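You operate a simulated robot arm through the tools that you are given. There is no shell and no other tool. Be economical: measure what you need, move in short steps, check, and stop when the job is done.

Carry out the task below with a simulated robot arm. There is one attempt and no reset: what you move stays moved.

Task
Close the drawer marked cards. Take the peg with blue head and leave it on the top of the side table with relief check. Close the drawer marked notes. Fetch the steel meter with green top and set it on the deck in front of the hopper. Put the white bottle with purple cap on the surface of the wooden cabinet top away on the top of the bench marked checks. Take the blue tag with purple band and leave it on the purple tile with dark grey band. Press the button marked up three times. Switch the lever marked clear water on. Take the pink padlock and put it on top of the blue sign marked closed. Any order will do. Set down upright: steel meter with green top, white bottle with purple cap. The lever marked clear water goes to its stop.
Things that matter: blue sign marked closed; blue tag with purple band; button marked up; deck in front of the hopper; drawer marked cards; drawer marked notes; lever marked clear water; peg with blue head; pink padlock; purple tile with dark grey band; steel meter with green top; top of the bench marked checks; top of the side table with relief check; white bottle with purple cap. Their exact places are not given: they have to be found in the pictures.

The check looks at the end state, three seconds after you hand in, the way a careful person would. Anything else that was tipped, shoved, dropped, spilled or broken makes it a failure. Lids that push on must go on centred and level and be pressed home; caps that screw on are set level and turned clockwise until they are tight.

Robot
A 6-joint arm with a two-finger gripper on a trunk, on a base that drives. Base frame: it is fixed to the floor where the robot stands at the start and does not move with it; the origin is under the middle of the robot, x ahead of it, y to its left, z up. Readings come in mm, rad, newtons and seconds.
It reaches about 1298 mm from its shoulder. Its first joint turns from -2.601 to 2.601 rad. Places, roughly: blue sign marked closed [-2000, -1000, 500]; blue tag with purple band [-1250, 500, 1000]; button marked up [-1200, 500, 1300]; deck in front of the hopper [-2100, -900, 500]; drawer marked cards [1000, 0, 400]; drawer marked notes [400, 1300, 700]; lever marked clear water [-2400, 600, 1000]; peg with blue head (3x3x6 cm) [500, 1700, 800]; pink padlock (5x3x8 cm) [-2500, -1000, 500]; purple tile with dark grey band (8x8x1 cm) [-2400, -1300, 400]; steel meter with green top (5x4x5 cm) [900, 1600, 800]; top of the bench marked checks [600, 1800, 800]; top of the side table with relief check [800, 1000, 800]; white bottle with purple cap (4x4x7 cm) [1100, 700, 900]. Payload 1.57 kg.
The tool frame sits at the grasp point between the pads (the TCP): z along the fingers, y along the line on which they close. The tips reach 21 mm beyond it. Largest opening 70 mm; the body of the gripper starts 50 mm behind the TCP.
Orientation is that of the tool frame in the base frame, as [roll, pitch, yaw] about the fixed x, y, z axes, in that order (R = Rz(yaw) Ry(pitch) Rx(roll)). With the fingers straight down and closing along the base's y, the tool's x points along the base's -x, its y along +y and its z along -z.

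Tools
- The arm moves only by the tool drive_tool. Its argument "deltas" is a list that holds one entry, the list of rows, each a list of 6 numbers: the shift along the base's x, y, z in mm, then the turn, a rotation vector about the base's x, y, z in rad. In form: [[[x, y, z, rx, ry, rz], ...]]. A call has 1 to 12 rows; each row shifts and turns the commanded pose from where the row before left it. "fingers" is the opening, from 0 (shut) to 1 (fully open), set as the call begins (left out, the last holds). Each row takes 0.2 s and may step no farther than 50 mm and 0.15 rad from the row before; otherwise, or with a gripper value out of range, the whole call is refused. Where a pose cannot be reached the arm comes as near as it can. A force on the tool above 40 N (or 10 N above the force at the start of the call, whichever is more), or a blocked arm, ends the call early, and 0.2 s more pass. The fingers move at their own pace and stop on an object; they squeeze with about 30 N. The grip force told is the motor's: it shows also when the fingers shut on nothing. Time passes only in rows, and 0.2 s behind the last, so rows that do not move let the fingers close. The reply holds the time, the measured pose of the TCP, the force on the tool along the base axes, the opening and the grip force, in the units named above and with some noise, with the torque about the TCP (base axes, N m) and any sound that the robot's microphone picked up, and new pictures: "views" is both (left out), scene, wrist or none.
- Cameras (640 x 400 px; columns grow to the right, rows downward): "scene" is now at [-32.4, 242.8, 1650.2]; the picture's right is [0.98, -0.20, 0.00], its down [-0.17, -0.83, -0.53] and it looks along [0.11, 0.52, -0.85] (base axes); focal length 214 px, centre (320, 200). "wrist" rides on the gripper at [79, 4, -81] in the tool frame; the picture's right is [-0.05, 1.00, 0.00], its down [-0.67, -0.04, -0.74] and it looks along [-0.74, -0.04, 0.67] (tool axes); focal length 256 px, centre (320, 200).
- lift_body(by): slides the trunk up (or, below 0, down) by that many mm; the arm and the scene camera ride with it, the base frame stays. It gives what a move gives, with no picture.
- base_move(legs): drives the robot by 1 to 6 legs, each [ahead, turn to the left] in mm and rad, along the robot's own axes; the way and the turn of a leg run together, so that a leg with both is an arc; at most 1500 mm and 3.142 rad a leg. The arm and the cameras ride along, it lands a little off, and it stops where it bumps. It gives what a move gives, and a new picture of the scene camera.
- aim_head(pan, tilt): turns the head with the scene camera to pan (to the left, within 2.705 rad either way) and tilt (down, from -0.506 to 1.204), counted from straight ahead of the robot. It gives what a move gives, and a new picture of the scene camera.
- locate(camera, pixels): there is no depth. For up to 12 entries [column, row, z] of the newest picture of that camera ("zoom" is the newest enlarged one), the place [x, y] in the base frame at which the ray of that pixel passes the height z, good to about 2 mm. No time passes.
- enlarge(camera, box): a new picture of the part [left, top, right, bottom] of that camera's present view, enlarged. No time passes.
- job_done(): hands the job in; it is judged then, once.

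Go step by step. Measure first, check grasps and placings, and put right what went wrong. The budget is 138 turns and 260 pictures, counting those below and the enlarged ones. Unless the task says otherwise, let go and move clear before handing in.

The tools are called after ">>>" as a command line: name --argument value ..., lists and objects as JSON in quotes. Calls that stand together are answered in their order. drive_tool: Moves the arm, as the interface text tells. Its arguments: {"type":"object","properties":{"deltas":{"type":"array","items":{"type":"array","items":{"type":"array","items":{"type":"number"}}}},"fingers":{"type":"number"},"views":{"type":"string","enum":["both","scene","wrist","none"]}},"required":["deltas"]} The other tools are called the same way: lift_body (by) slides the trunk up or down; base_move (legs) drives the base; aim_head (pan, tilt) turns the head that bears the scene camera; locate (camera, pixels) gives the place at which the rays of pixels pass given heights; enlarge (camera, box) takes an enlarged picture of a part of a camera's view; job_done () hands the job in.

At the start:

```text
t: 0.0
tool_pos: [328.2, 591.9, 1000.1]
orientation: [3.141, 0.0, 3.133]
contact_force: [-0.8, 0.8, -0.2]
torque: [0.0, -0.01, -0.02]
grip_width: 70.2
grip_force: 0.0
trunk travel left (down, up): [-681.0, 289.0]
robot x, y, heading: [2.0, 7.3, -0.005]
head pan, tilt: [1.363, 1.007]
```

scene: 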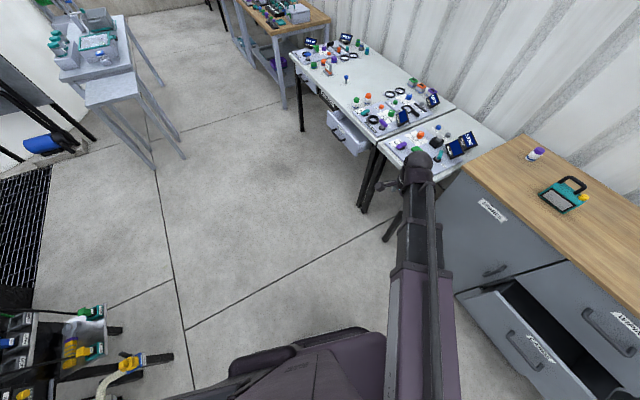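
wrist: 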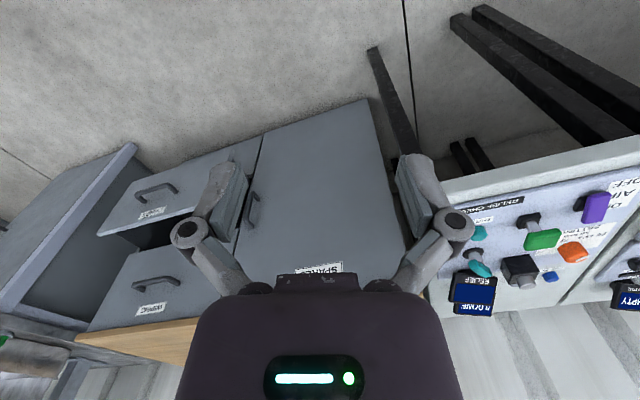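

The scene picture shows the wooden cabinet at right with an open drawer (530,340), the bottle at (535,153), and benches with an open drawer (350,133). I'll enlarge these parts to read the labels.

>>> enlarge --camera "scene" --box '[280, 20, 480, 190]'

>>> enlarge --camera "scene" --box '[440, 120, 640, 400]'

>>> aim_head --pan 0.3 --tilt 0.8

```text
2.35 times, centred on (380, 105) of scene
```

zoom: 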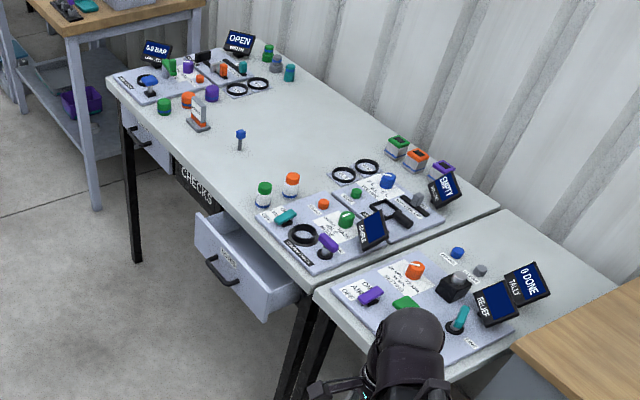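

```text
1.43 times, centred on (540, 260) of scene
```

zoom: 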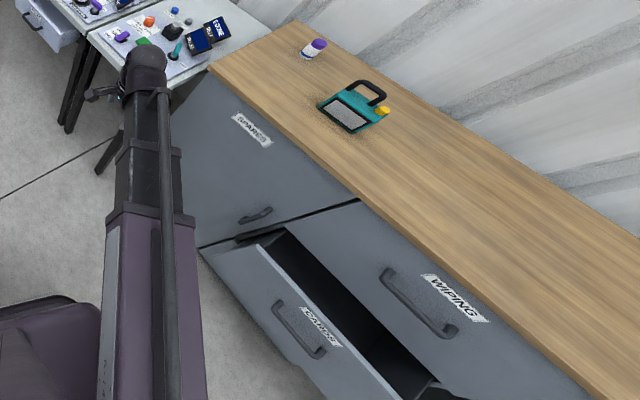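

```text
t: 1.3
tool_pos: [328.6, 593.0, 998.9]
orientation: [-3.141, -0.001, 3.133]
contact_force: [-0.6, -0.7, 0.4]
torque: [-0.02, -0.01, -0.01]
grip_width: 70.1
grip_force: 0.1
trunk travel left (down, up): [-681.0, 289.0]
robot x, y, heading: [1.2, 2.7, 0.0]
head pan, tilt: [0.3, 0.799]
```

scene: 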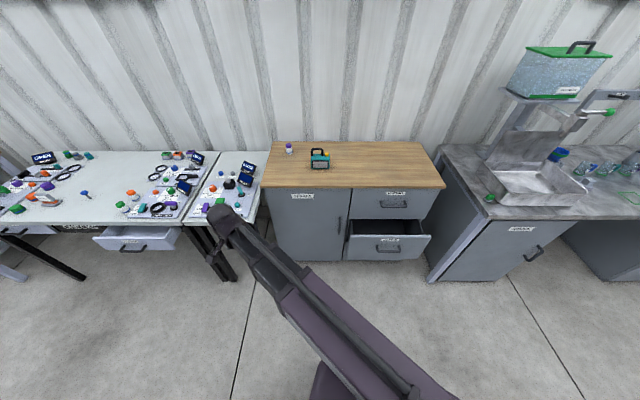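

Cards drawer is open at (388,247), bottle at (289,148). I'll zoom in to locate them.

>>> enlarge --camera "scene" --box '[250, 130, 450, 270]'

>>> enlarge --camera "scene" --box '[0, 130, 270, 300]'

>>> locate --camera "scene" --pixels '[[289, 155, 860], [289, 155, 900], [388, 250, 400], [345, 262, 200], [431, 239, 500], [263, 186, 900], [446, 187, 900], [350, 235, 550]]'

```text
2.86 times, centred on (350, 200) of scene
```

zoom: 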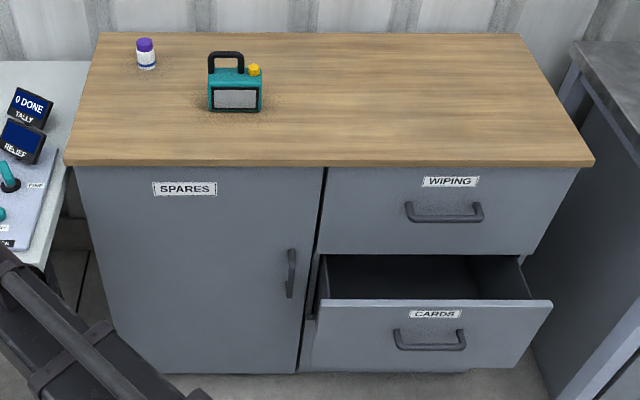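

```text
2.35 times, centred on (135, 215) of scene
```

zoom: 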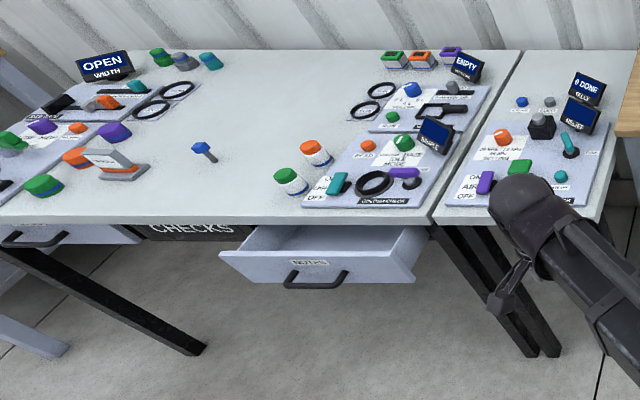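

```text
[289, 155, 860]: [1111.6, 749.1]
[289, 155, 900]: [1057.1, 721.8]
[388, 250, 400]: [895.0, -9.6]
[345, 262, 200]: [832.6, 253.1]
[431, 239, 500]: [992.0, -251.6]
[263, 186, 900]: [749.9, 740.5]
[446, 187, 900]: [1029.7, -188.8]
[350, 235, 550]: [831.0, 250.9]
```

The furniture row is rotated about 0.29 rad from my axes. I'll lower the trunk by 350 mm and re-view, which gives heights by parallax and brings the arm down to the cards drawer.

>>> locate --camera "zoom" --pixels '[[201, 158, 800], [201, 158, 750], [395, 68, 800], [395, 68, 850], [312, 263, 700], [312, 263, 650], [0, 220, 800], [430, 222, 800], [436, 222, 800], [607, 222, 800], [288, 195, 800]]'

>>> lift_body --by -350

>>> enlarge --camera "scene" --box '[0, 0, 640, 400]'

```text
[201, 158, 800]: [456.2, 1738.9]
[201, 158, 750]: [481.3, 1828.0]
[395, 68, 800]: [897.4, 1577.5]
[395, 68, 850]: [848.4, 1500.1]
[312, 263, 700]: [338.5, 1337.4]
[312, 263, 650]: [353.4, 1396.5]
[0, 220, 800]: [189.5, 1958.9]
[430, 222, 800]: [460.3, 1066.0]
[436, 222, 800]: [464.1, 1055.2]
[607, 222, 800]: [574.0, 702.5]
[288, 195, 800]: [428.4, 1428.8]
```

```text
t: 4.7
tool_pos: [329.3, 593.3, 650.8]
orientation: [3.141, 0.0, 3.135]
contact_force: [0.3, 0.1, 0.2]
torque: [-0.02, 0.01, -0.02]
grip_width: 69.8
grip_force: 0.1
trunk travel left (down, up): [-331.0, 639.0]
robot x, y, heading: [-0.8, 2.5, -0.003]
head pan, tilt: [0.3, 0.799]
```

```text
1.00 times, centred on (320, 200) of scene (not enlarged: the box is as wide or as high as the picture)
```

zoom: 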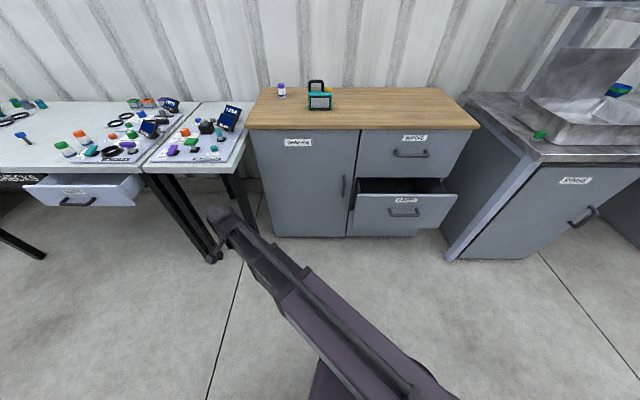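

>>> enlarge --camera "scene" --box '[230, 70, 490, 250]'

>>> locate --camera "scene" --pixels '[[282, 96, 860], [282, 96, 900], [245, 129, 860], [245, 129, 900], [479, 128, 860], [479, 128, 900], [347, 236, 200], [347, 236, 150], [443, 229, 200], [355, 196, 400], [458, 194, 400]]'

```text
2.22 times, centred on (360, 160) of scene
```

zoom: 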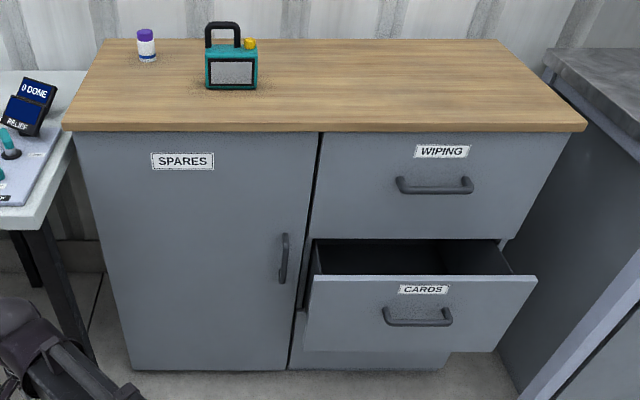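

```text
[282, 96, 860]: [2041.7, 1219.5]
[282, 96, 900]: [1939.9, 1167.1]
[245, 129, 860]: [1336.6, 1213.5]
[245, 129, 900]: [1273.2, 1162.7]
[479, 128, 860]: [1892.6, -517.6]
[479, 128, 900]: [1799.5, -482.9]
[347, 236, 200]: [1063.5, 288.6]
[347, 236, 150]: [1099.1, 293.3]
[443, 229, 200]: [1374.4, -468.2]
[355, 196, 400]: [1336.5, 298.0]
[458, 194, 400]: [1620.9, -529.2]
```

The scene locate used the pre-lift picture, so I'll use zoom coordinates from the new one instead.

>>> locate --camera "zoom" --pixels '[[147, 60, 860], [147, 60, 900], [62, 130, 860], [62, 130, 900], [587, 131, 860], [587, 131, 900], [313, 276, 500], [313, 276, 550], [537, 276, 500], [537, 276, 550], [418, 325, 400], [290, 371, 100]]'

```text
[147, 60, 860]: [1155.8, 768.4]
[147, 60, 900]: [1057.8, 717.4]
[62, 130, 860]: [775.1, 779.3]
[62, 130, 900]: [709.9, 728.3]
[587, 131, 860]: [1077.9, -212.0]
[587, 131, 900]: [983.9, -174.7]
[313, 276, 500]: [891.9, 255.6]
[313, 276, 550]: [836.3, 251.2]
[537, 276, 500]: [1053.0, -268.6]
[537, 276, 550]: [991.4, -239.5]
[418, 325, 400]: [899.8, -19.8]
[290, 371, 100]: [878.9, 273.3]
```

Triangulated: cabinet top z≈900, bottle at (1057,720), cards drawer panel top edge z≈550 from (836,251) to (991,-240). I'll turn the tool to point into the cabinet and come in front of the drawer with the fingers shut.

>>> drive_tool --deltas '[[[19, -45, -7, 0.0381, -0.1253, 0], [19, -45, -7, 0.0381, -0.1253, 0], [19, -45, -7, 0.0381, -0.1253, 0], [19, -45, -7, 0.0381, -0.1253, 0], [19, -45, -7, 0.0381, -0.1253, 0], [19, -45, -7, 0.0381, -0.1253, 0], [19, -45, -7, 0.0381, -0.1253, 0], [19, -45, -7, 0.0381, -0.1253, 0], [19, -45, -7, 0.0381, -0.1253, 0], [19, -45, -7, 0.0381, -0.1253, 0], [19, -45, -7, 0.0381, -0.1253, 0], [19, -45, -7, 0.0381, -0.1253, 0]]]' --fingers 0 --views "both"

```text
t: 7.3
tool_pos: [694.4, 202.8, 828.1]
orientation: [1.716, 1.28, 2.012]
contact_force: [-0.3, 0.6, 0.5]
torque: [0.01, 0.02, -0.02]
grip_width: 0.0
grip_force: 28.5
out of reach, approached as far as the arm can: row 1, 2, 3, 4, 5, 6, 7, 8, 9, 10, 11, 12
trunk travel left (down, up): [-331.0, 639.0]
robot x, y, heading: [-0.9, 4.0, 0.006]
head pan, tilt: [0.3, 0.799]
```

scene: 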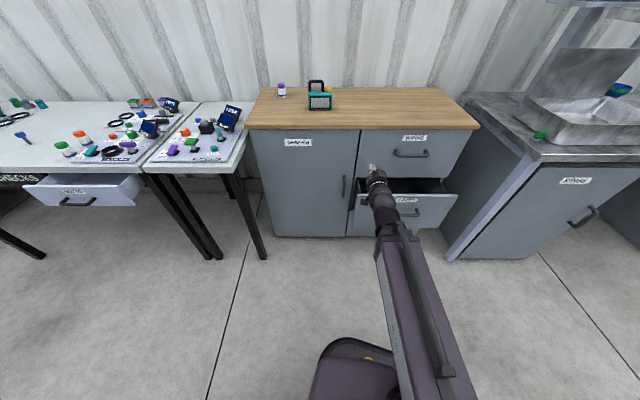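
wrist: 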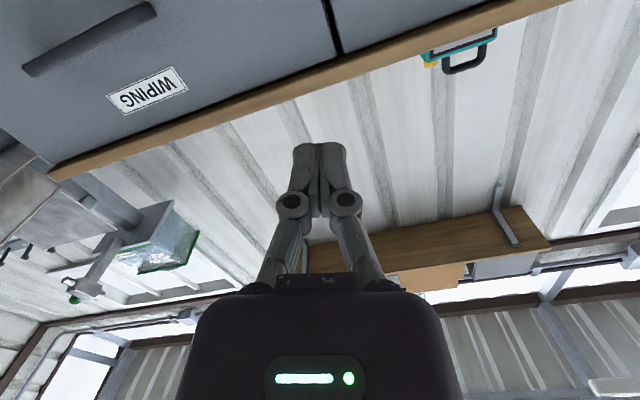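

The orientation was reached, tool pointing along the cabinet normal, but the position is held back at (694,203,828). I'll test with a small step to see what the commanded pose is now.

>>> drive_tool --deltas '[[[10, -20, -30, 0, 0, 0], [10, -20, -30, 0, 0, 0]]]' --views "none"

```text
t: 7.9
tool_pos: [707.1, 174.5, 832.4]
orientation: [1.677, 1.431, 1.968]
contact_force: [0.6, 0.5, 0.3]
torque: [0.0, 0.02, 0.0]
grip_width: 0.0
grip_force: 28.9
out of reach, approached as far as the arm can: row 1, 2
trunk travel left (down, up): [-331.0, 639.0]
robot x, y, heading: [-2.1, 2.1, -0.0]
head pan, tilt: [0.3, 0.799]
```

With the tool horizontal the arm cannot go lower at this trunk height, so I'll lower the trunk by 320 mm. The tip is at n≈750 and stays clear of the drawer at n≈876.

>>> lift_body --by -320

>>> drive_tool --deltas '[[[12, -30, 0, 0, 0, 0], [12, -30, 0, 0, 0, 0]]]'

```text
t: 11.1
tool_pos: [707.0, 175.5, 516.0]
orientation: [1.571, 1.268, 1.869]
contact_force: [0.2, -0.6, -0.6]
torque: [0.0, 0.04, 0.01]
grip_width: 0.0
grip_force: 28.3
trunk travel left (down, up): [-11.0, 959.0]
robot x, y, heading: [-1.6, 5.0, 0.003]
head pan, tilt: [0.3, 0.799]
```

```text
t: 11.7
tool_pos: [732.1, 114.4, 515.6]
orientation: [1.57, 1.269, 1.865]
contact_force: [-0.8, 0.6, 0.1]
torque: [0.0, 0.04, 0.02]
grip_width: 0.0
grip_force: 29.1
trunk travel left (down, up): [-11.0, 959.0]
robot x, y, heading: [0.3, 2.2, 0.0]
head pan, tilt: [0.3, 0.799]
```

scene: 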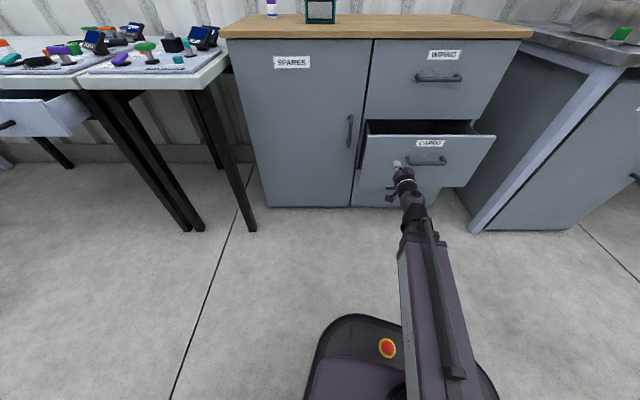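
wrist: 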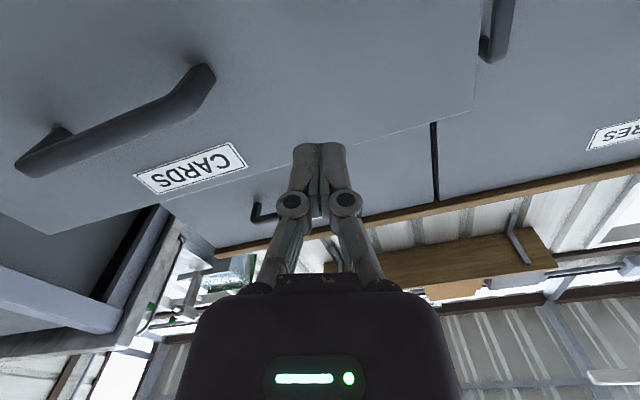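

Now controllable at (732,114,516). I'll slide to the drawer centre and push along the cabinet normal until it stops.

>>> drive_tool --deltas '[[[30, -31, 0, 0, 0, 0], [30, -31, 0, 0, 0, 0], [30, -31, 0, 0, 0, 0], [30, -31, 0, 0, 0, 0], [19, 5.8, 0, 0, 0, 0], [19, 5.8, 0, 0, 0, 0], [19, 5.8, 0, 0, 0, 0], [19, 5.8, 0, 0, 0, 0], [19, 5.8, 0, 0, 0, 0], [19, 5.8, 0, 0, 0, 0]]]'

```text
t: 13.9
tool_pos: [965.2, 26.5, 517.0]
orientation: [1.569, 1.267, 1.866]
contact_force: [0.6, 0.2, -0.4]
torque: [-0.01, 0.0, 0.02]
grip_width: 0.3
grip_force: 28.2
trunk travel left (down, up): [-11.0, 959.0]
robot x, y, heading: [2.6, 4.1, -0.001]
head pan, tilt: [0.3, 0.799]
```

scene: 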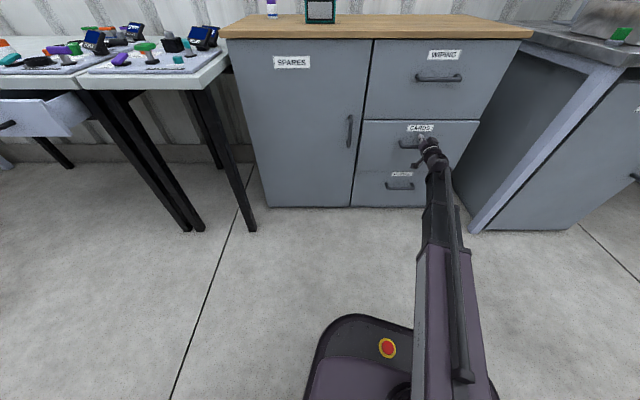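
wrist: 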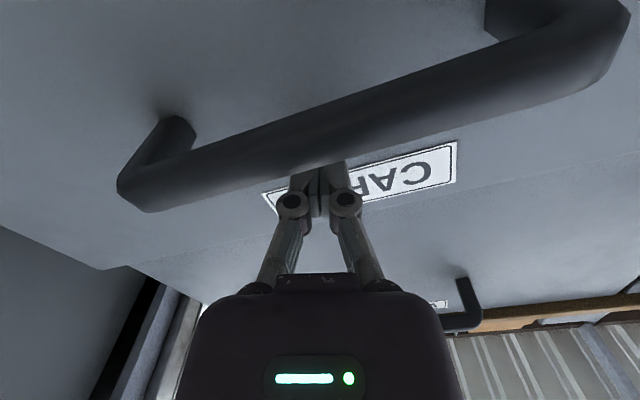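

The drawer looks almost flush; I'll push further to feel for the stop.

>>> drive_tool --deltas '[[[7.6, 2.3, 0, 0, 0, 0], [7.6, 2.3, 0, 0, 0, 0], [7.6, 2.3, 0, 0, 0, 0], [7.6, 2.3, 0, 0, 0, 0], [7.6, 2.3, 0, 0, 0, 0]]]' --views "none"

>>> enlarge --camera "scene" --box '[240, 20, 540, 220]'

```text
t: 14.8
tool_pos: [984.5, 32.9, 515.8]
orientation: [1.572, 1.269, 1.865]
contact_force: [-3.8, -1.6, -0.1]
torque: [0.02, 0.02, 0.01]
grip_width: 0.0
grip_force: 28.6
trunk travel left (down, up): [-11.0, 959.0]
robot x, y, heading: [-1.9, 1.9, -0.0]
head pan, tilt: [0.3, 0.799]
stopped in row 4: the force on the tool passed its limit at 51 N (the readings are from after the stop); the commanded pose is now the measured one
```

```text
2.00 times, centred on (390, 120) of scene
```

zoom: 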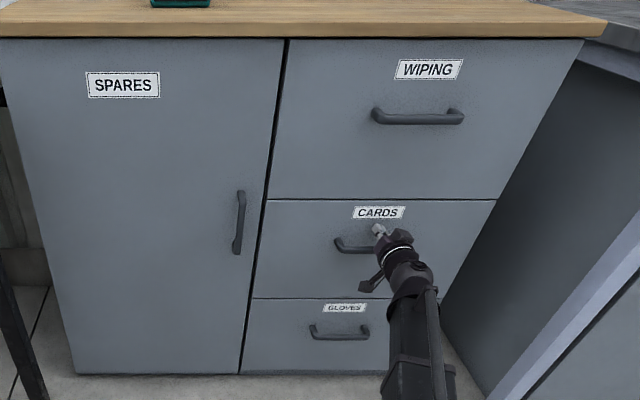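

Cards is closed: tip at n≈973, panel flush, 51 N stop. I'll back off along the normal, raise the trunk so the tool is above all the furniture, and look at the benches.

>>> drive_tool --deltas '[[[-43, -13, 0, 0, 0, 0], [-43, -13, 0, 0, 0, 0], [-43, -13, 0, 0, 0, 0], [-43, -13, 0, 0, 0, 0], [-43, -13, 0, 0, 0, 0]]]' --views "none"

>>> lift_body --by 620

>>> base_move --legs '[[0, 1.571]]'

```text
t: 16.0
tool_pos: [768.8, -32.3, 516.3]
orientation: [1.573, 1.27, 1.867]
contact_force: [0.2, 0.3, 0.0]
torque: [0.02, -0.01, 0.01]
grip_width: 0.0
grip_force: 28.4
trunk travel left (down, up): [-11.0, 959.0]
robot x, y, heading: [1.6, 5.5, 0.005]
head pan, tilt: [0.3, 0.799]
```

```text
refused: 620 is not a number from -400 to 400
```

```text
t: 22.1
tool_pos: [34.4, 770.8, 515.5]
orientation: [1.571, 1.27, -2.846]
contact_force: [0.0, -0.6, -0.1]
torque: [-0.01, -0.01, 0.02]
grip_width: 0.0
grip_force: 28.5
trunk travel left (down, up): [-11.0, 959.0]
robot x, y, heading: [-41.3, -0.5, 1.565]
head pan, tilt: [0.3, 0.799]
```

scene: 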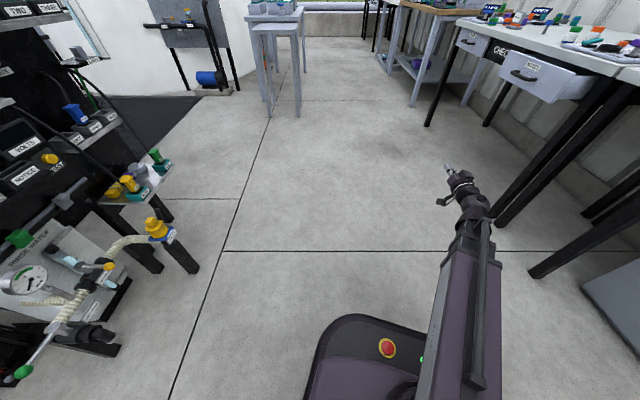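

The lift was refused (limit 400), but the turn happened without contact. I'll locate the obstacles to the left on the floor and the notes drawer before driving on.

>>> locate --camera "scene" --pixels '[[196, 272, 0], [160, 273, 0], [163, 228, 300], [163, 228, 500], [271, 117, 0], [299, 116, 0], [164, 165, 500], [600, 85, 700], [600, 85, 750], [487, 80, 700], [528, 80, 700], [428, 126, 0]]'

>>> lift_body --by 400

>>> enlarge --camera "scene" --box '[0, 0, 640, 400]'

```text
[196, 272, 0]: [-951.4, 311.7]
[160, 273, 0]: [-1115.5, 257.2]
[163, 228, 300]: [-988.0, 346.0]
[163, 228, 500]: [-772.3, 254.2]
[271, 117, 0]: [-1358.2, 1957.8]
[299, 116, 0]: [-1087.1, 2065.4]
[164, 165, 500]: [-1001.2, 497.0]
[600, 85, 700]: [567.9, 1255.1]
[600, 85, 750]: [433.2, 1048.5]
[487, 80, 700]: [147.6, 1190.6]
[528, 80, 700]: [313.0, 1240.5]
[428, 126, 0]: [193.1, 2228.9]
```

```text
t: 25.9
tool_pos: [34.5, 771.2, 916.1]
orientation: [1.571, 1.27, -2.846]
contact_force: [0.1, 0.1, 0.5]
torque: [-0.03, 0.02, -0.04]
grip_width: 0.0
grip_force: 28.4
trunk travel left (down, up): [-411.0, 559.0]
robot x, y, heading: [-40.7, 2.2, 1.575]
head pan, tilt: [0.3, 0.799]
```

```text
1.00 times, centred on (320, 200) of scene (not enlarged: the box is as wide or as high as the picture)
```

zoom: 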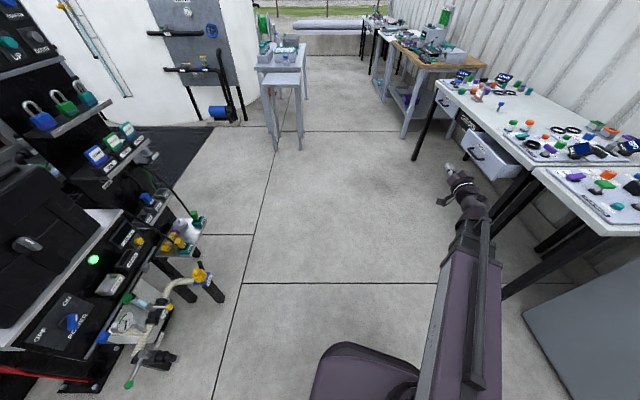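

The corridor is clear, with the machine at x<-770 and the table legs at (-1087,2065). I'll drive to about (-406,1131) and turn back to heading 0 so the tool points at the notes drawer.

>>> base_move --legs '[[0, 0.31], [1180, 0], [0, -1.88]]'

```text
t: 41.4
tool_pos: [376.6, 1057.2, 915.7]
orientation: [1.573, 1.269, 1.874]
contact_force: [-0.3, -0.2, -0.7]
torque: [0.0, -0.03, 0.04]
grip_width: 0.1
grip_force: 28.5
trunk travel left (down, up): [-411.0, 559.0]
robot x, y, heading: [-394.8, 1077.4, 0.004]
head pan, tilt: [0.3, 0.799]
```

scene: 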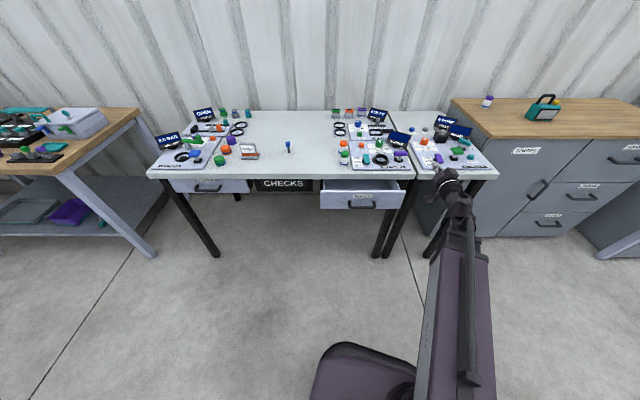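

Good view; I'll zoom in to identify and measure, then lower the trunk and measure again.

>>> enlarge --camera "scene" --box '[300, 90, 500, 215]'

>>> enlarge --camera "scene" --box '[140, 90, 340, 215]'

>>> locate --camera "scene" --pixels '[[320, 193, 750], [320, 193, 700], [407, 193, 750], [407, 193, 700], [335, 118, 800], [335, 118, 760], [288, 152, 800], [288, 152, 760], [487, 107, 900], [148, 178, 800], [415, 178, 800], [361, 200, 700]]'

>>> lift_body --by -225

>>> enlarge --camera "scene" --box '[260, 60, 520, 222]'

```text
3.20 times, centred on (400, 152) of scene
```

zoom: 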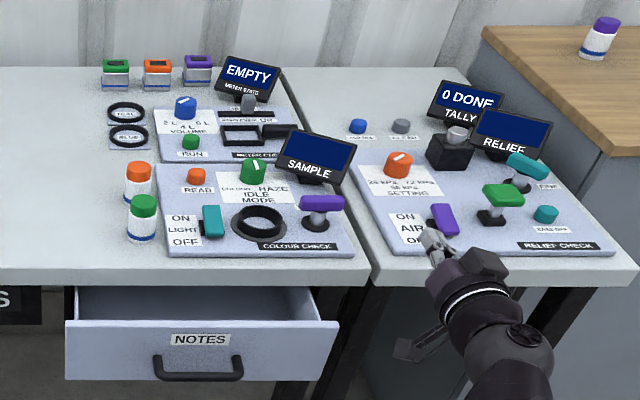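

```text
3.20 times, centred on (240, 152) of scene
```

zoom: 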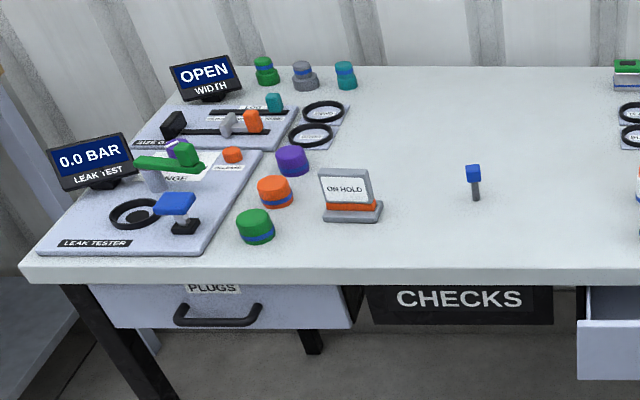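

```text
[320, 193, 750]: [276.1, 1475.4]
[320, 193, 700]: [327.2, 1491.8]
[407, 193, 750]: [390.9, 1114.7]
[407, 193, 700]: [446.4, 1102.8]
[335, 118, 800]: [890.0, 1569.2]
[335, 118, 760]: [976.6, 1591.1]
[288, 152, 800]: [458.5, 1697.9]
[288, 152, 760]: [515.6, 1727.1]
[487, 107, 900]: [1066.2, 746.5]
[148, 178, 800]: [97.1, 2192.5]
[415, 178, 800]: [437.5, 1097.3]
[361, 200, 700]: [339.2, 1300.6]
```

```text
t: 43.7
tool_pos: [377.3, 1055.6, 691.1]
orientation: [1.572, 1.269, 1.873]
contact_force: [0.2, -0.5, 0.5]
torque: [-0.02, -0.01, 0.04]
grip_width: 0.1
grip_force: 28.1
trunk travel left (down, up): [-186.0, 784.0]
robot x, y, heading: [-392.7, 1081.4, 0.003]
head pan, tilt: [0.3, 0.799]
```

```text
2.46 times, centred on (390, 141) of scene
```

zoom: 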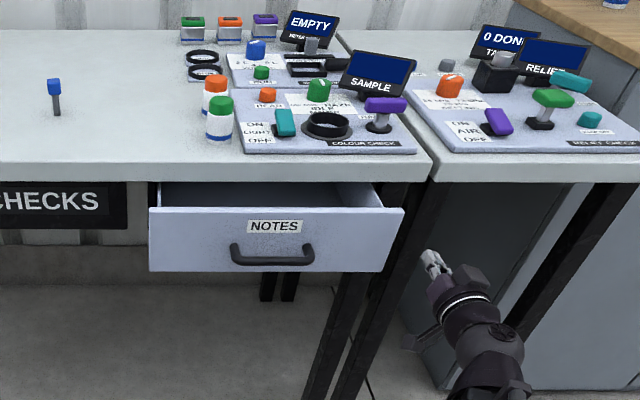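

>>> locate --camera "zoom" --pixels '[[149, 208, 750], [149, 208, 700], [405, 208, 750], [405, 208, 700], [192, 44, 800], [192, 44, 760], [57, 115, 800], [57, 115, 760], [273, 227, 700], [600, 180, 800], [0, 178, 800], [437, 180, 760]]'

```text
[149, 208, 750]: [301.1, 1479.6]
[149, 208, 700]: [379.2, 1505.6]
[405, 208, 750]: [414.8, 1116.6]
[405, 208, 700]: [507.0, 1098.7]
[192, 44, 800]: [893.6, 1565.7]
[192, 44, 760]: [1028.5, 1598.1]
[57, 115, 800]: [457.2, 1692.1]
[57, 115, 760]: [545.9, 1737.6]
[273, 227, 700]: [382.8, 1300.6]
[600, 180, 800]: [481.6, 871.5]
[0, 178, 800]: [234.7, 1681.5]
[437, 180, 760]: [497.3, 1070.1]
```

Peg at (458,1695,800) and meter at (892,1567,800) agree in both views. The notes drawer front is at n≈693, e≈1144, top z≈770. I'll back off and line up with the drawer.

>>> drive_tool --deltas '[[[-33, -10, 0, 0, 0, 0], [-33, -10, 0, 0, 0, 0], [-12, 39, 8, 0, 0, 0], [-12, 39, 8, 0, 0, 0], [-12, 39, 8, 0, 0, 0], [-12, 39, 8, 0, 0, 0], [-12, 39, 8, 0, 0, 0], [-12, 39, 8, 0, 0, 0]]]'

```text
t: 45.4
tool_pos: [315.9, 1218.6, 690.5]
orientation: [1.569, 1.263, 1.837]
contact_force: [2.6, -5.4, -1.3]
torque: [0.06, 0.04, -0.02]
grip_width: 0.0
grip_force: 28.2
out of reach, approached as far as the arm can: row 3, 4, 5, 6, 7, 8
trunk travel left (down, up): [-186.0, 784.0]
robot x, y, heading: [-392.5, 1080.2, 0.003]
head pan, tilt: [0.3, 0.799]
stopped in row 8: the force on the tool passed its limit at 72 N (the readings are from after the stop); the commanded pose is now the measured one
```

scene: 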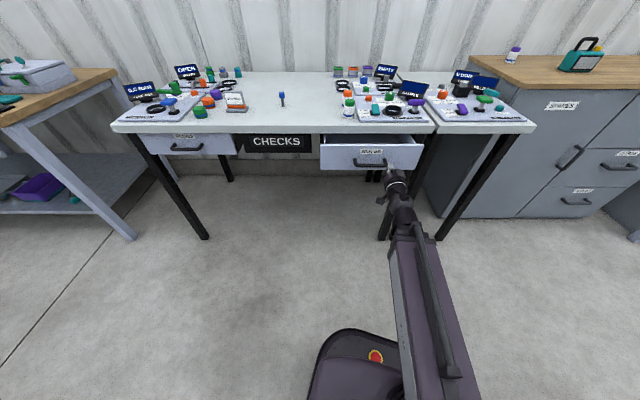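
wrist: 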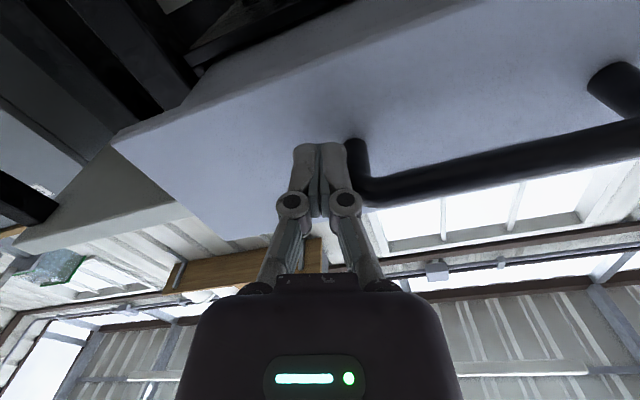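

The arm can't retract closer than about 720 mm, and the finger bumped the side of the handle. I'll back the base 100 mm and raise by 45 mm.

>>> base_move --legs '[[-110, 0]]'

>>> lift_body --by 42

>>> drive_tool --deltas '[[[10, 30, 0, 0, 0, 0], [10, 30, 0, 0, 0, 0]]]'

```text
t: 46.2
tool_pos: [295.5, 1213.7, 692.4]
orientation: [1.57, 1.262, 1.817]
contact_force: [1.2, -4.9, -3.0]
torque: [0.0, -0.01, -0.03]
grip_width: 0.0
grip_force: 28.3
trunk travel left (down, up): [-186.0, 784.0]
robot x, y, heading: [-417.8, 1078.7, 0.005]
head pan, tilt: [0.3, 0.799]
stopped in leg 1: the force on the tool passed its limit at 50 N (the readings are from after the stop); the commanded pose is now the measured one
```

scene: 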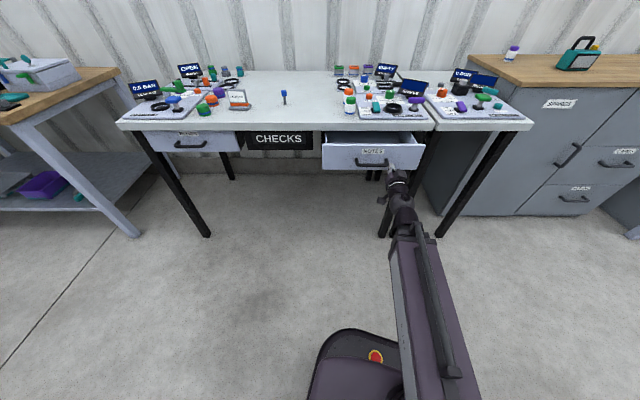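

```text
t: 46.6
tool_pos: [295.9, 1210.7, 698.1]
orientation: [1.569, 1.265, 1.809]
contact_force: [0.8, -4.9, 1.8]
torque: [0.09, -0.04, -0.01]
grip_width: 0.0
grip_force: 28.8
trunk travel left (down, up): [-193.0, 777.0]
robot x, y, heading: [-416.7, 1077.5, -0.001]
head pan, tilt: [0.3, 0.799]
stopped: the force on the tool passed its limit at 42 N (the readings are from after the stop); the commanded pose is now the measured one
```

```text
t: 46.9
tool_pos: [302.4, 1213.5, 697.9]
orientation: [1.57, 1.263, 1.784]
contact_force: [2.3, -4.6, -2.8]
torque: [-0.04, 0.02, -0.04]
grip_width: 0.0
grip_force: 28.7
trunk travel left (down, up): [-193.0, 777.0]
robot x, y, heading: [-413.4, 1083.1, 0.003]
head pan, tilt: [0.3, 0.799]
stopped in row 1: the force on the tool passed its limit at 62 N (the readings are from after the stop); the commanded pose is now the measured one
```

scene: 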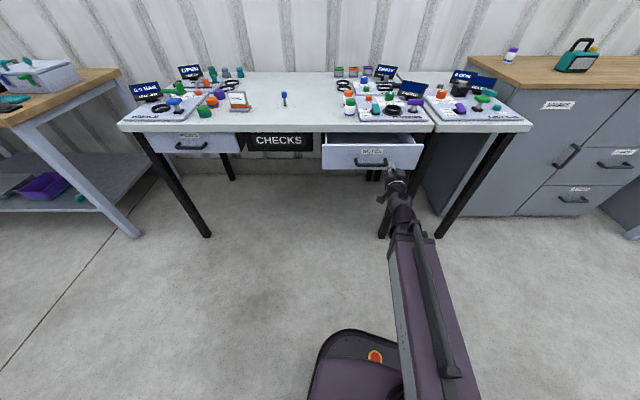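
wrist: 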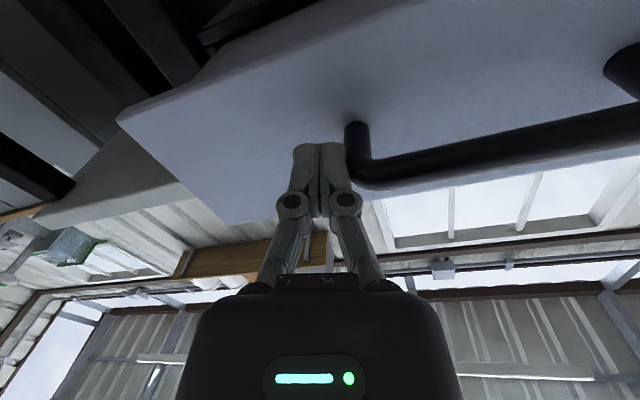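

The finger is pressing sideways on the handle post (about 5 N in y). I'll slide right along -e to get free, then back off.

>>> drive_tool --deltas '[[[9, -25, 0, 0, 0, 0], [9, -25, 0, 0, 0, 0]]]' --views "none"

>>> base_move --legs '[[-110, 0]]'

>>> lift_body --by 42

```text
t: 47.5
tool_pos: [318.4, 1165.2, 698.1]
orientation: [1.57, 1.262, 1.79]
contact_force: [-1.1, 0.6, -0.4]
torque: [0.01, 0.03, -0.01]
grip_width: 0.1
grip_force: 28.2
trunk travel left (down, up): [-193.0, 777.0]
robot x, y, heading: [-413.8, 1076.8, 0.003]
head pan, tilt: [0.3, 0.799]
```

```text
t: 48.9
tool_pos: [208.4, 1163.8, 698.3]
orientation: [1.57, 1.262, 1.789]
contact_force: [1.0, 0.1, -0.8]
torque: [0.01, -0.05, 0.01]
grip_width: 0.0
grip_force: 28.7
trunk travel left (down, up): [-193.0, 777.0]
robot x, y, heading: [-525.4, 1080.1, 0.002]
head pan, tilt: [0.3, 0.799]
```

scene: 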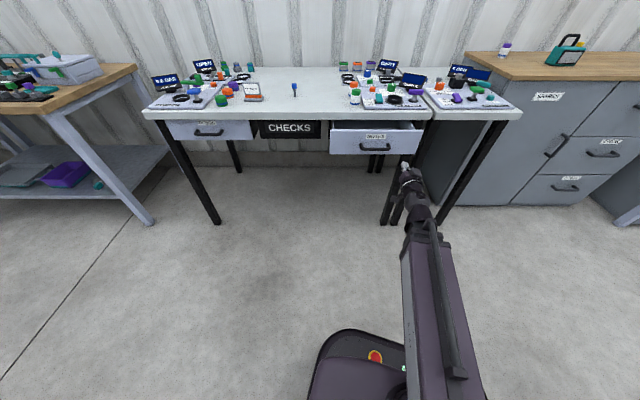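

```text
t: 49.7
tool_pos: [208.2, 1165.4, 739.9]
orientation: [1.57, 1.264, 1.79]
contact_force: [-0.2, -0.1, -0.2]
torque: [0.01, -0.01, 0.03]
grip_width: 0.0
grip_force: 28.7
trunk travel left (down, up): [-235.0, 735.0]
robot x, y, heading: [-528.7, 1078.3, 0.0]
head pan, tilt: [0.3, 0.799]
```

Clear at (208,1165,740). I'll shift to the drawer centre and push inward until it stops.

>>> drive_tool --deltas '[[[10, 34, 0, 0, 0, 0], [10, 34, 0, 0, 0, 0], [10, 34, 0, 0, 0, 0], [19, 5.8, 0, 0, 0, 0], [19, 5.8, 0, 0, 0, 0], [19, 5.8, 0, 0, 0, 0], [19, 5.8, 0, 0, 0, 0], [19, 5.8, 0, 0, 0, 0], [19, 5.8, 0, 0, 0, 0]]]'

```text
t: 51.7
tool_pos: [352.6, 1300.6, 739.1]
orientation: [1.571, 1.263, 1.79]
contact_force: [0.2, 0.0, 0.5]
torque: [-0.02, 0.01, 0.03]
grip_width: 0.0
grip_force: 29.0
trunk travel left (down, up): [-235.0, 735.0]
robot x, y, heading: [-525.6, 1079.8, -0.0]
head pan, tilt: [0.3, 0.799]
```

scene: 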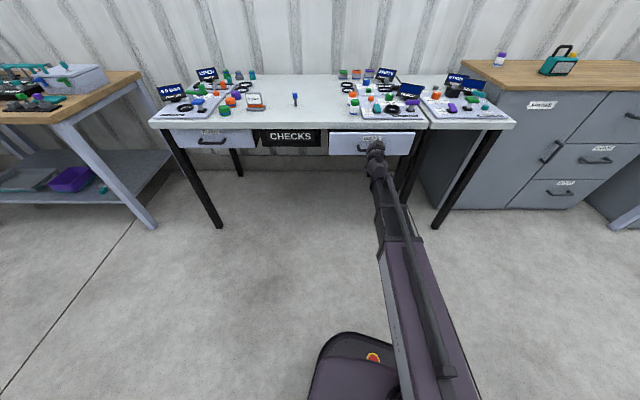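
wrist: 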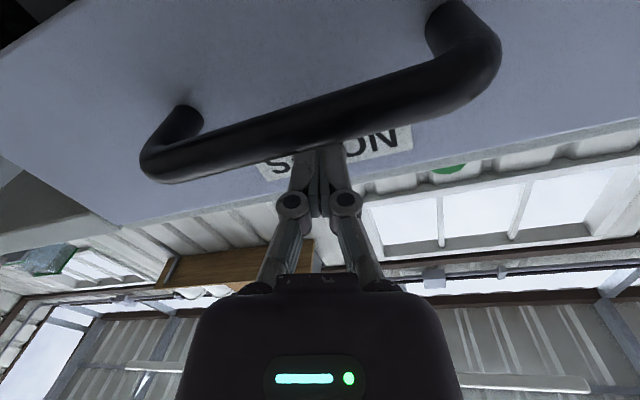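

Contact with the panel and the drawer is moving in; I'll continue until the stop.

>>> drive_tool --deltas '[[[9, 2.8, 0, 0, 0, 0], [9, 2.8, 0, 0, 0, 0], [9, 2.8, 0, 0, 0, 0], [9, 2.8, 0, 0, 0, 0], [9, 2.8, 0, 0, 0, 0], [9, 2.8, 0, 0, 0, 0], [9, 2.8, 0, 0, 0, 0], [9, 2.8, 0, 0, 0, 0], [9, 2.8, 0, 0, 0, 0]]]' --views "none"

>>> enlarge --camera "scene" --box '[240, 60, 500, 220]'

```text
t: 53.3
tool_pos: [407.7, 1316.9, 740.7]
orientation: [1.573, 1.264, 1.787]
contact_force: [-7.0, -1.5, -3.8]
torque: [-0.09, 0.11, 0.02]
grip_width: 0.2
grip_force: 28.5
trunk travel left (down, up): [-235.0, 735.0]
robot x, y, heading: [-527.5, 1078.5, 0.006]
head pan, tilt: [0.3, 0.799]
stopped in row 7: the force on the tool passed its limit at 55 N (the readings are from after the stop); the commanded pose is now the measured one
```

```text
2.46 times, centred on (370, 140) of scene
```

zoom: 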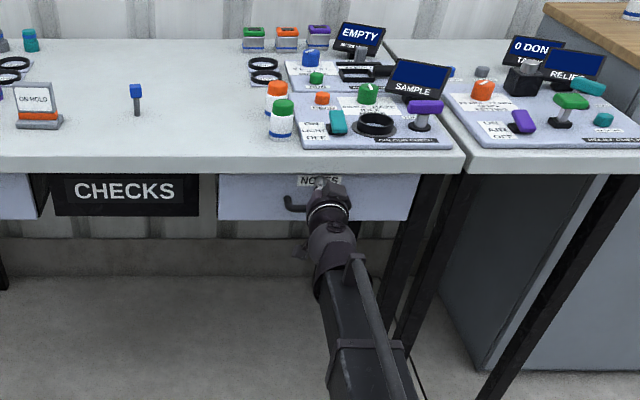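

Stopped at 55 N with the panel seemingly flush under the bench edge. I'll back off and compare with the closed plugs drawer.

>>> drive_tool --deltas '[[[-43, -13, 0, 0, 0, 0], [-43, -13, 0, 0, 0, 0], [-43, -13, 0, 0, 0, 0], [-43, -13, 0, 0, 0, 0]]]' --views "wrist"

>>> enlarge --camera "scene" --box '[150, 70, 450, 260]'

```text
t: 54.3
tool_pos: [234.3, 1265.6, 739.9]
orientation: [1.569, 1.262, 1.786]
contact_force: [0.4, -0.2, 0.0]
torque: [0.0, -0.01, 0.01]
grip_width: 0.0
grip_force: 28.4
trunk travel left (down, up): [-235.0, 735.0]
robot x, y, heading: [-528.2, 1082.1, 0.002]
head pan, tilt: [0.3, 0.799]
```

wrist: 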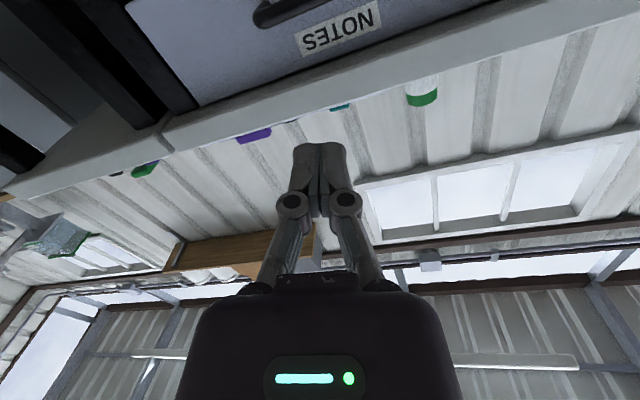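

```text
2.11 times, centred on (300, 165) of scene
```

zoom: 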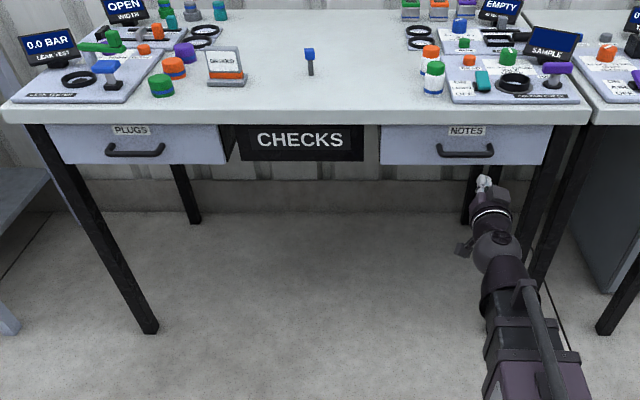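

Both bench drawers look alike and closed. I'll raise the trunk, turn the tool down, and drive ahead toward the bench.

>>> lift_body --by 400

>>> drive_tool --deltas '[[[0, 0, 0, -0.0285, 0.1278, 0], [0, 0, 0, -0.0285, 0.1278, 0], [0, 0, 0, -0.0285, 0.1278, 0], [0, 0, 0, -0.0285, 0.1278, 0], [0, 0, 0, -0.0285, 0.1278, 0], [0, 0, 0, -0.0285, 0.1278, 0], [0, 0, 0, -0.0285, 0.1278, 0], [0, 0, 0, -0.0285, 0.1278, 0], [0, 0, 0, -0.0285, 0.1278, 0], [0, 0, 0, -0.0285, 0.1278, 0], [0, 0, 0, -0.0285, 0.1278, 0], [0, 0, 0, -0.0285, 0.1278, 0]]]' --fingers 1 --views "none"

>>> base_move --legs '[[550, 0]]'

```text
t: 58.1
tool_pos: [235.8, 1266.7, 1139.9]
orientation: [1.569, 1.264, 1.785]
contact_force: [0.1, -0.2, 0.3]
torque: [-0.02, 0.01, -0.01]
grip_width: 0.0
grip_force: 28.9
trunk travel left (down, up): [-635.0, 335.0]
robot x, y, heading: [-526.1, 1080.3, 0.002]
head pan, tilt: [0.3, 0.799]
```

```text
t: 60.7
tool_pos: [188.0, 1383.2, 960.5]
orientation: [-2.955, 0.23, 3.064]
contact_force: [1.2, -0.4, -0.5]
torque: [0.03, 0.0, -0.04]
grip_width: 70.0
grip_force: 0.1
out of reach, approached as far as the arm can: row 1, 2, 3, 4, 5, 6, 7, 8, 9, 10, 11, 12
trunk travel left (down, up): [-635.0, 335.0]
robot x, y, heading: [-523.7, 1077.5, -0.001]
head pan, tilt: [0.3, 0.799]
```

```text
t: 64.5
tool_pos: [738.5, 1381.7, 961.9]
orientation: [-2.956, 0.233, 3.062]
contact_force: [0.9, 0.5, -0.2]
torque: [0.01, -0.03, -0.01]
grip_width: 70.0
grip_force: 0.1
trunk travel left (down, up): [-635.0, 335.0]
robot x, y, heading: [21.8, 1079.5, 0.001]
head pan, tilt: [0.3, 0.799]
```

scene: 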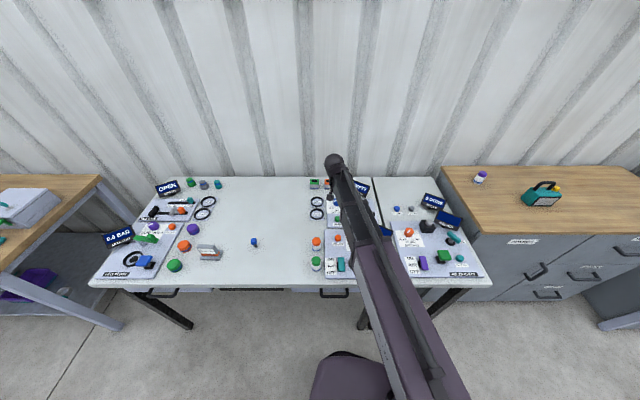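

The arm is over the bench at z≈962. I'll straighten the tool to vertical, align it with the furniture, and move above the peg at (458,1695).

>>> drive_tool --deltas '[[[0, 0, 15, 0.069, 0.072, 0], [0, 0, 15, 0.069, 0.072, 0], [0, 0, 15, 0.069, 0.072, 0], [-31, 35, 0, 0, 0, 0.125], [-31, 35, 0, 0, 0, 0.125], [-31, 35, 0, 0, 0, 0.125], [-31, 35, 0, 0, 0, 0], [-31, 35, 0, 0, 0, 0], [-31, 35, 0, 0, 0, 0], [-31, 35, 0, 0, 0, 0], [-31, 35, 0, 0, 0, 0], [-31, 35, 0, 0, 0, 0]]]'

```text
t: 67.1
tool_pos: [455.4, 1700.2, 961.7]
orientation: [-2.902, 0.163, -2.85]
contact_force: [0.5, 0.3, 0.2]
torque: [-0.01, 0.01, -0.01]
grip_width: 69.7
grip_force: 0.0
out of reach, approached as far as the arm can: row 1, 2, 3
trunk travel left (down, up): [-635.0, 335.0]
robot x, y, heading: [26.3, 1082.1, -0.003]
head pan, tilt: [0.3, 0.799]
```

scene: 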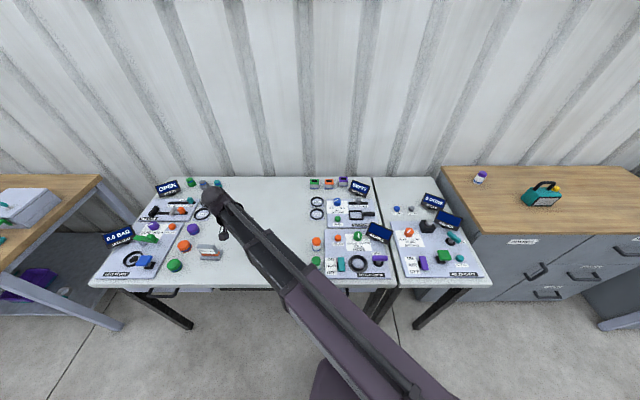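
wrist: 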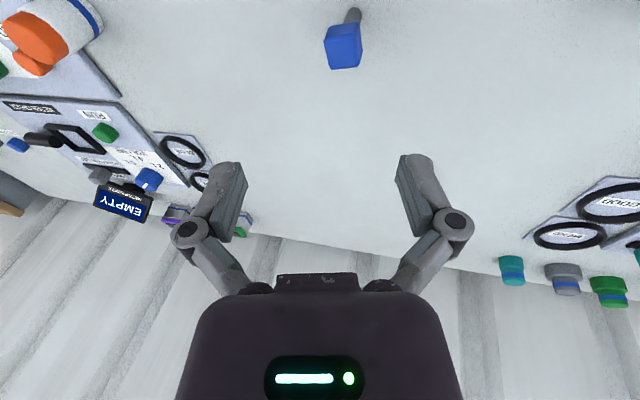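

The rows near the limit didn't apply the tilt correction (about 0.29 rad still off vertical). I'll redo it here, a little lower.

>>> drive_tool --deltas '[[[0, 0, -10, 0.0617, 0.074, 0], [0, 0, -10, 0.0617, 0.074, 0], [0, 0, -10, 0.0617, 0.074, 0]]]'

```text
t: 67.9
tool_pos: [460.2, 1698.3, 961.5]
orientation: [-2.938, 0.197, -2.848]
contact_force: [0.5, 0.4, -0.2]
torque: [-0.01, -0.02, 0.01]
grip_width: 70.0
grip_force: 0.1
out of reach, approached as far as the arm can: row 1, 2, 3
trunk travel left (down, up): [-635.0, 335.0]
robot x, y, heading: [22.3, 1079.9, -0.001]
head pan, tilt: [0.3, 0.799]
```

scene: 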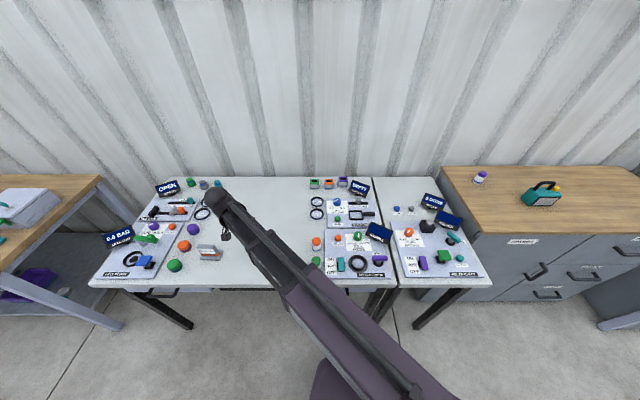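
wrist: 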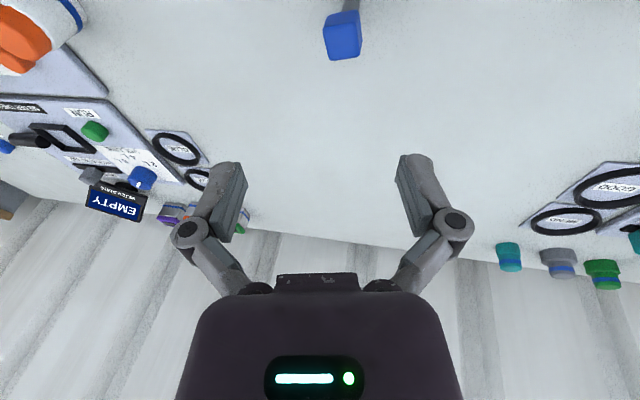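

The arm has a lower working limit relative to the trunk. I'll raise the tool while straightening it, then lower the trunk to gain downward range.

>>> drive_tool --deltas '[[[0, 0, 40, 0, 0, 0], [0, 0, 40, 0, 0, 0], [0, 0, 40, 0.05, 0.08, 0], [0, 0, 30, 0.05, 0.08, 0], [0, 0, 0, 0.05, 0.08, 0]]]' --views "none"

>>> lift_body --by -200

```text
t: 69.1
tool_pos: [460.2, 1698.2, 960.5]
orientation: [-2.937, 0.197, -2.847]
contact_force: [-0.6, 0.1, -0.1]
torque: [0.04, -0.01, 0.01]
grip_width: 70.1
grip_force: 0.1
out of reach, approached as far as the arm can: row 1, 2, 3, 4, 5
trunk travel left (down, up): [-635.0, 335.0]
robot x, y, heading: [22.7, 1079.6, -0.002]
head pan, tilt: [0.3, 0.799]
```

```text
t: 70.6
tool_pos: [459.0, 1703.3, 815.1]
orientation: [-2.953, 0.206, -2.845]
contact_force: [-4.5, 2.1, 27.5]
torque: [0.68, 0.37, 0.02]
grip_width: 70.8
grip_force: 0.0
trunk travel left (down, up): [-487.0, 483.0]
robot x, y, heading: [20.2, 1080.4, -0.001]
head pan, tilt: [0.3, 0.799]
stopped: the force on the tool passed its limit at 132 N (the readings are from after the stop); the commanded pose is now the measured one
```

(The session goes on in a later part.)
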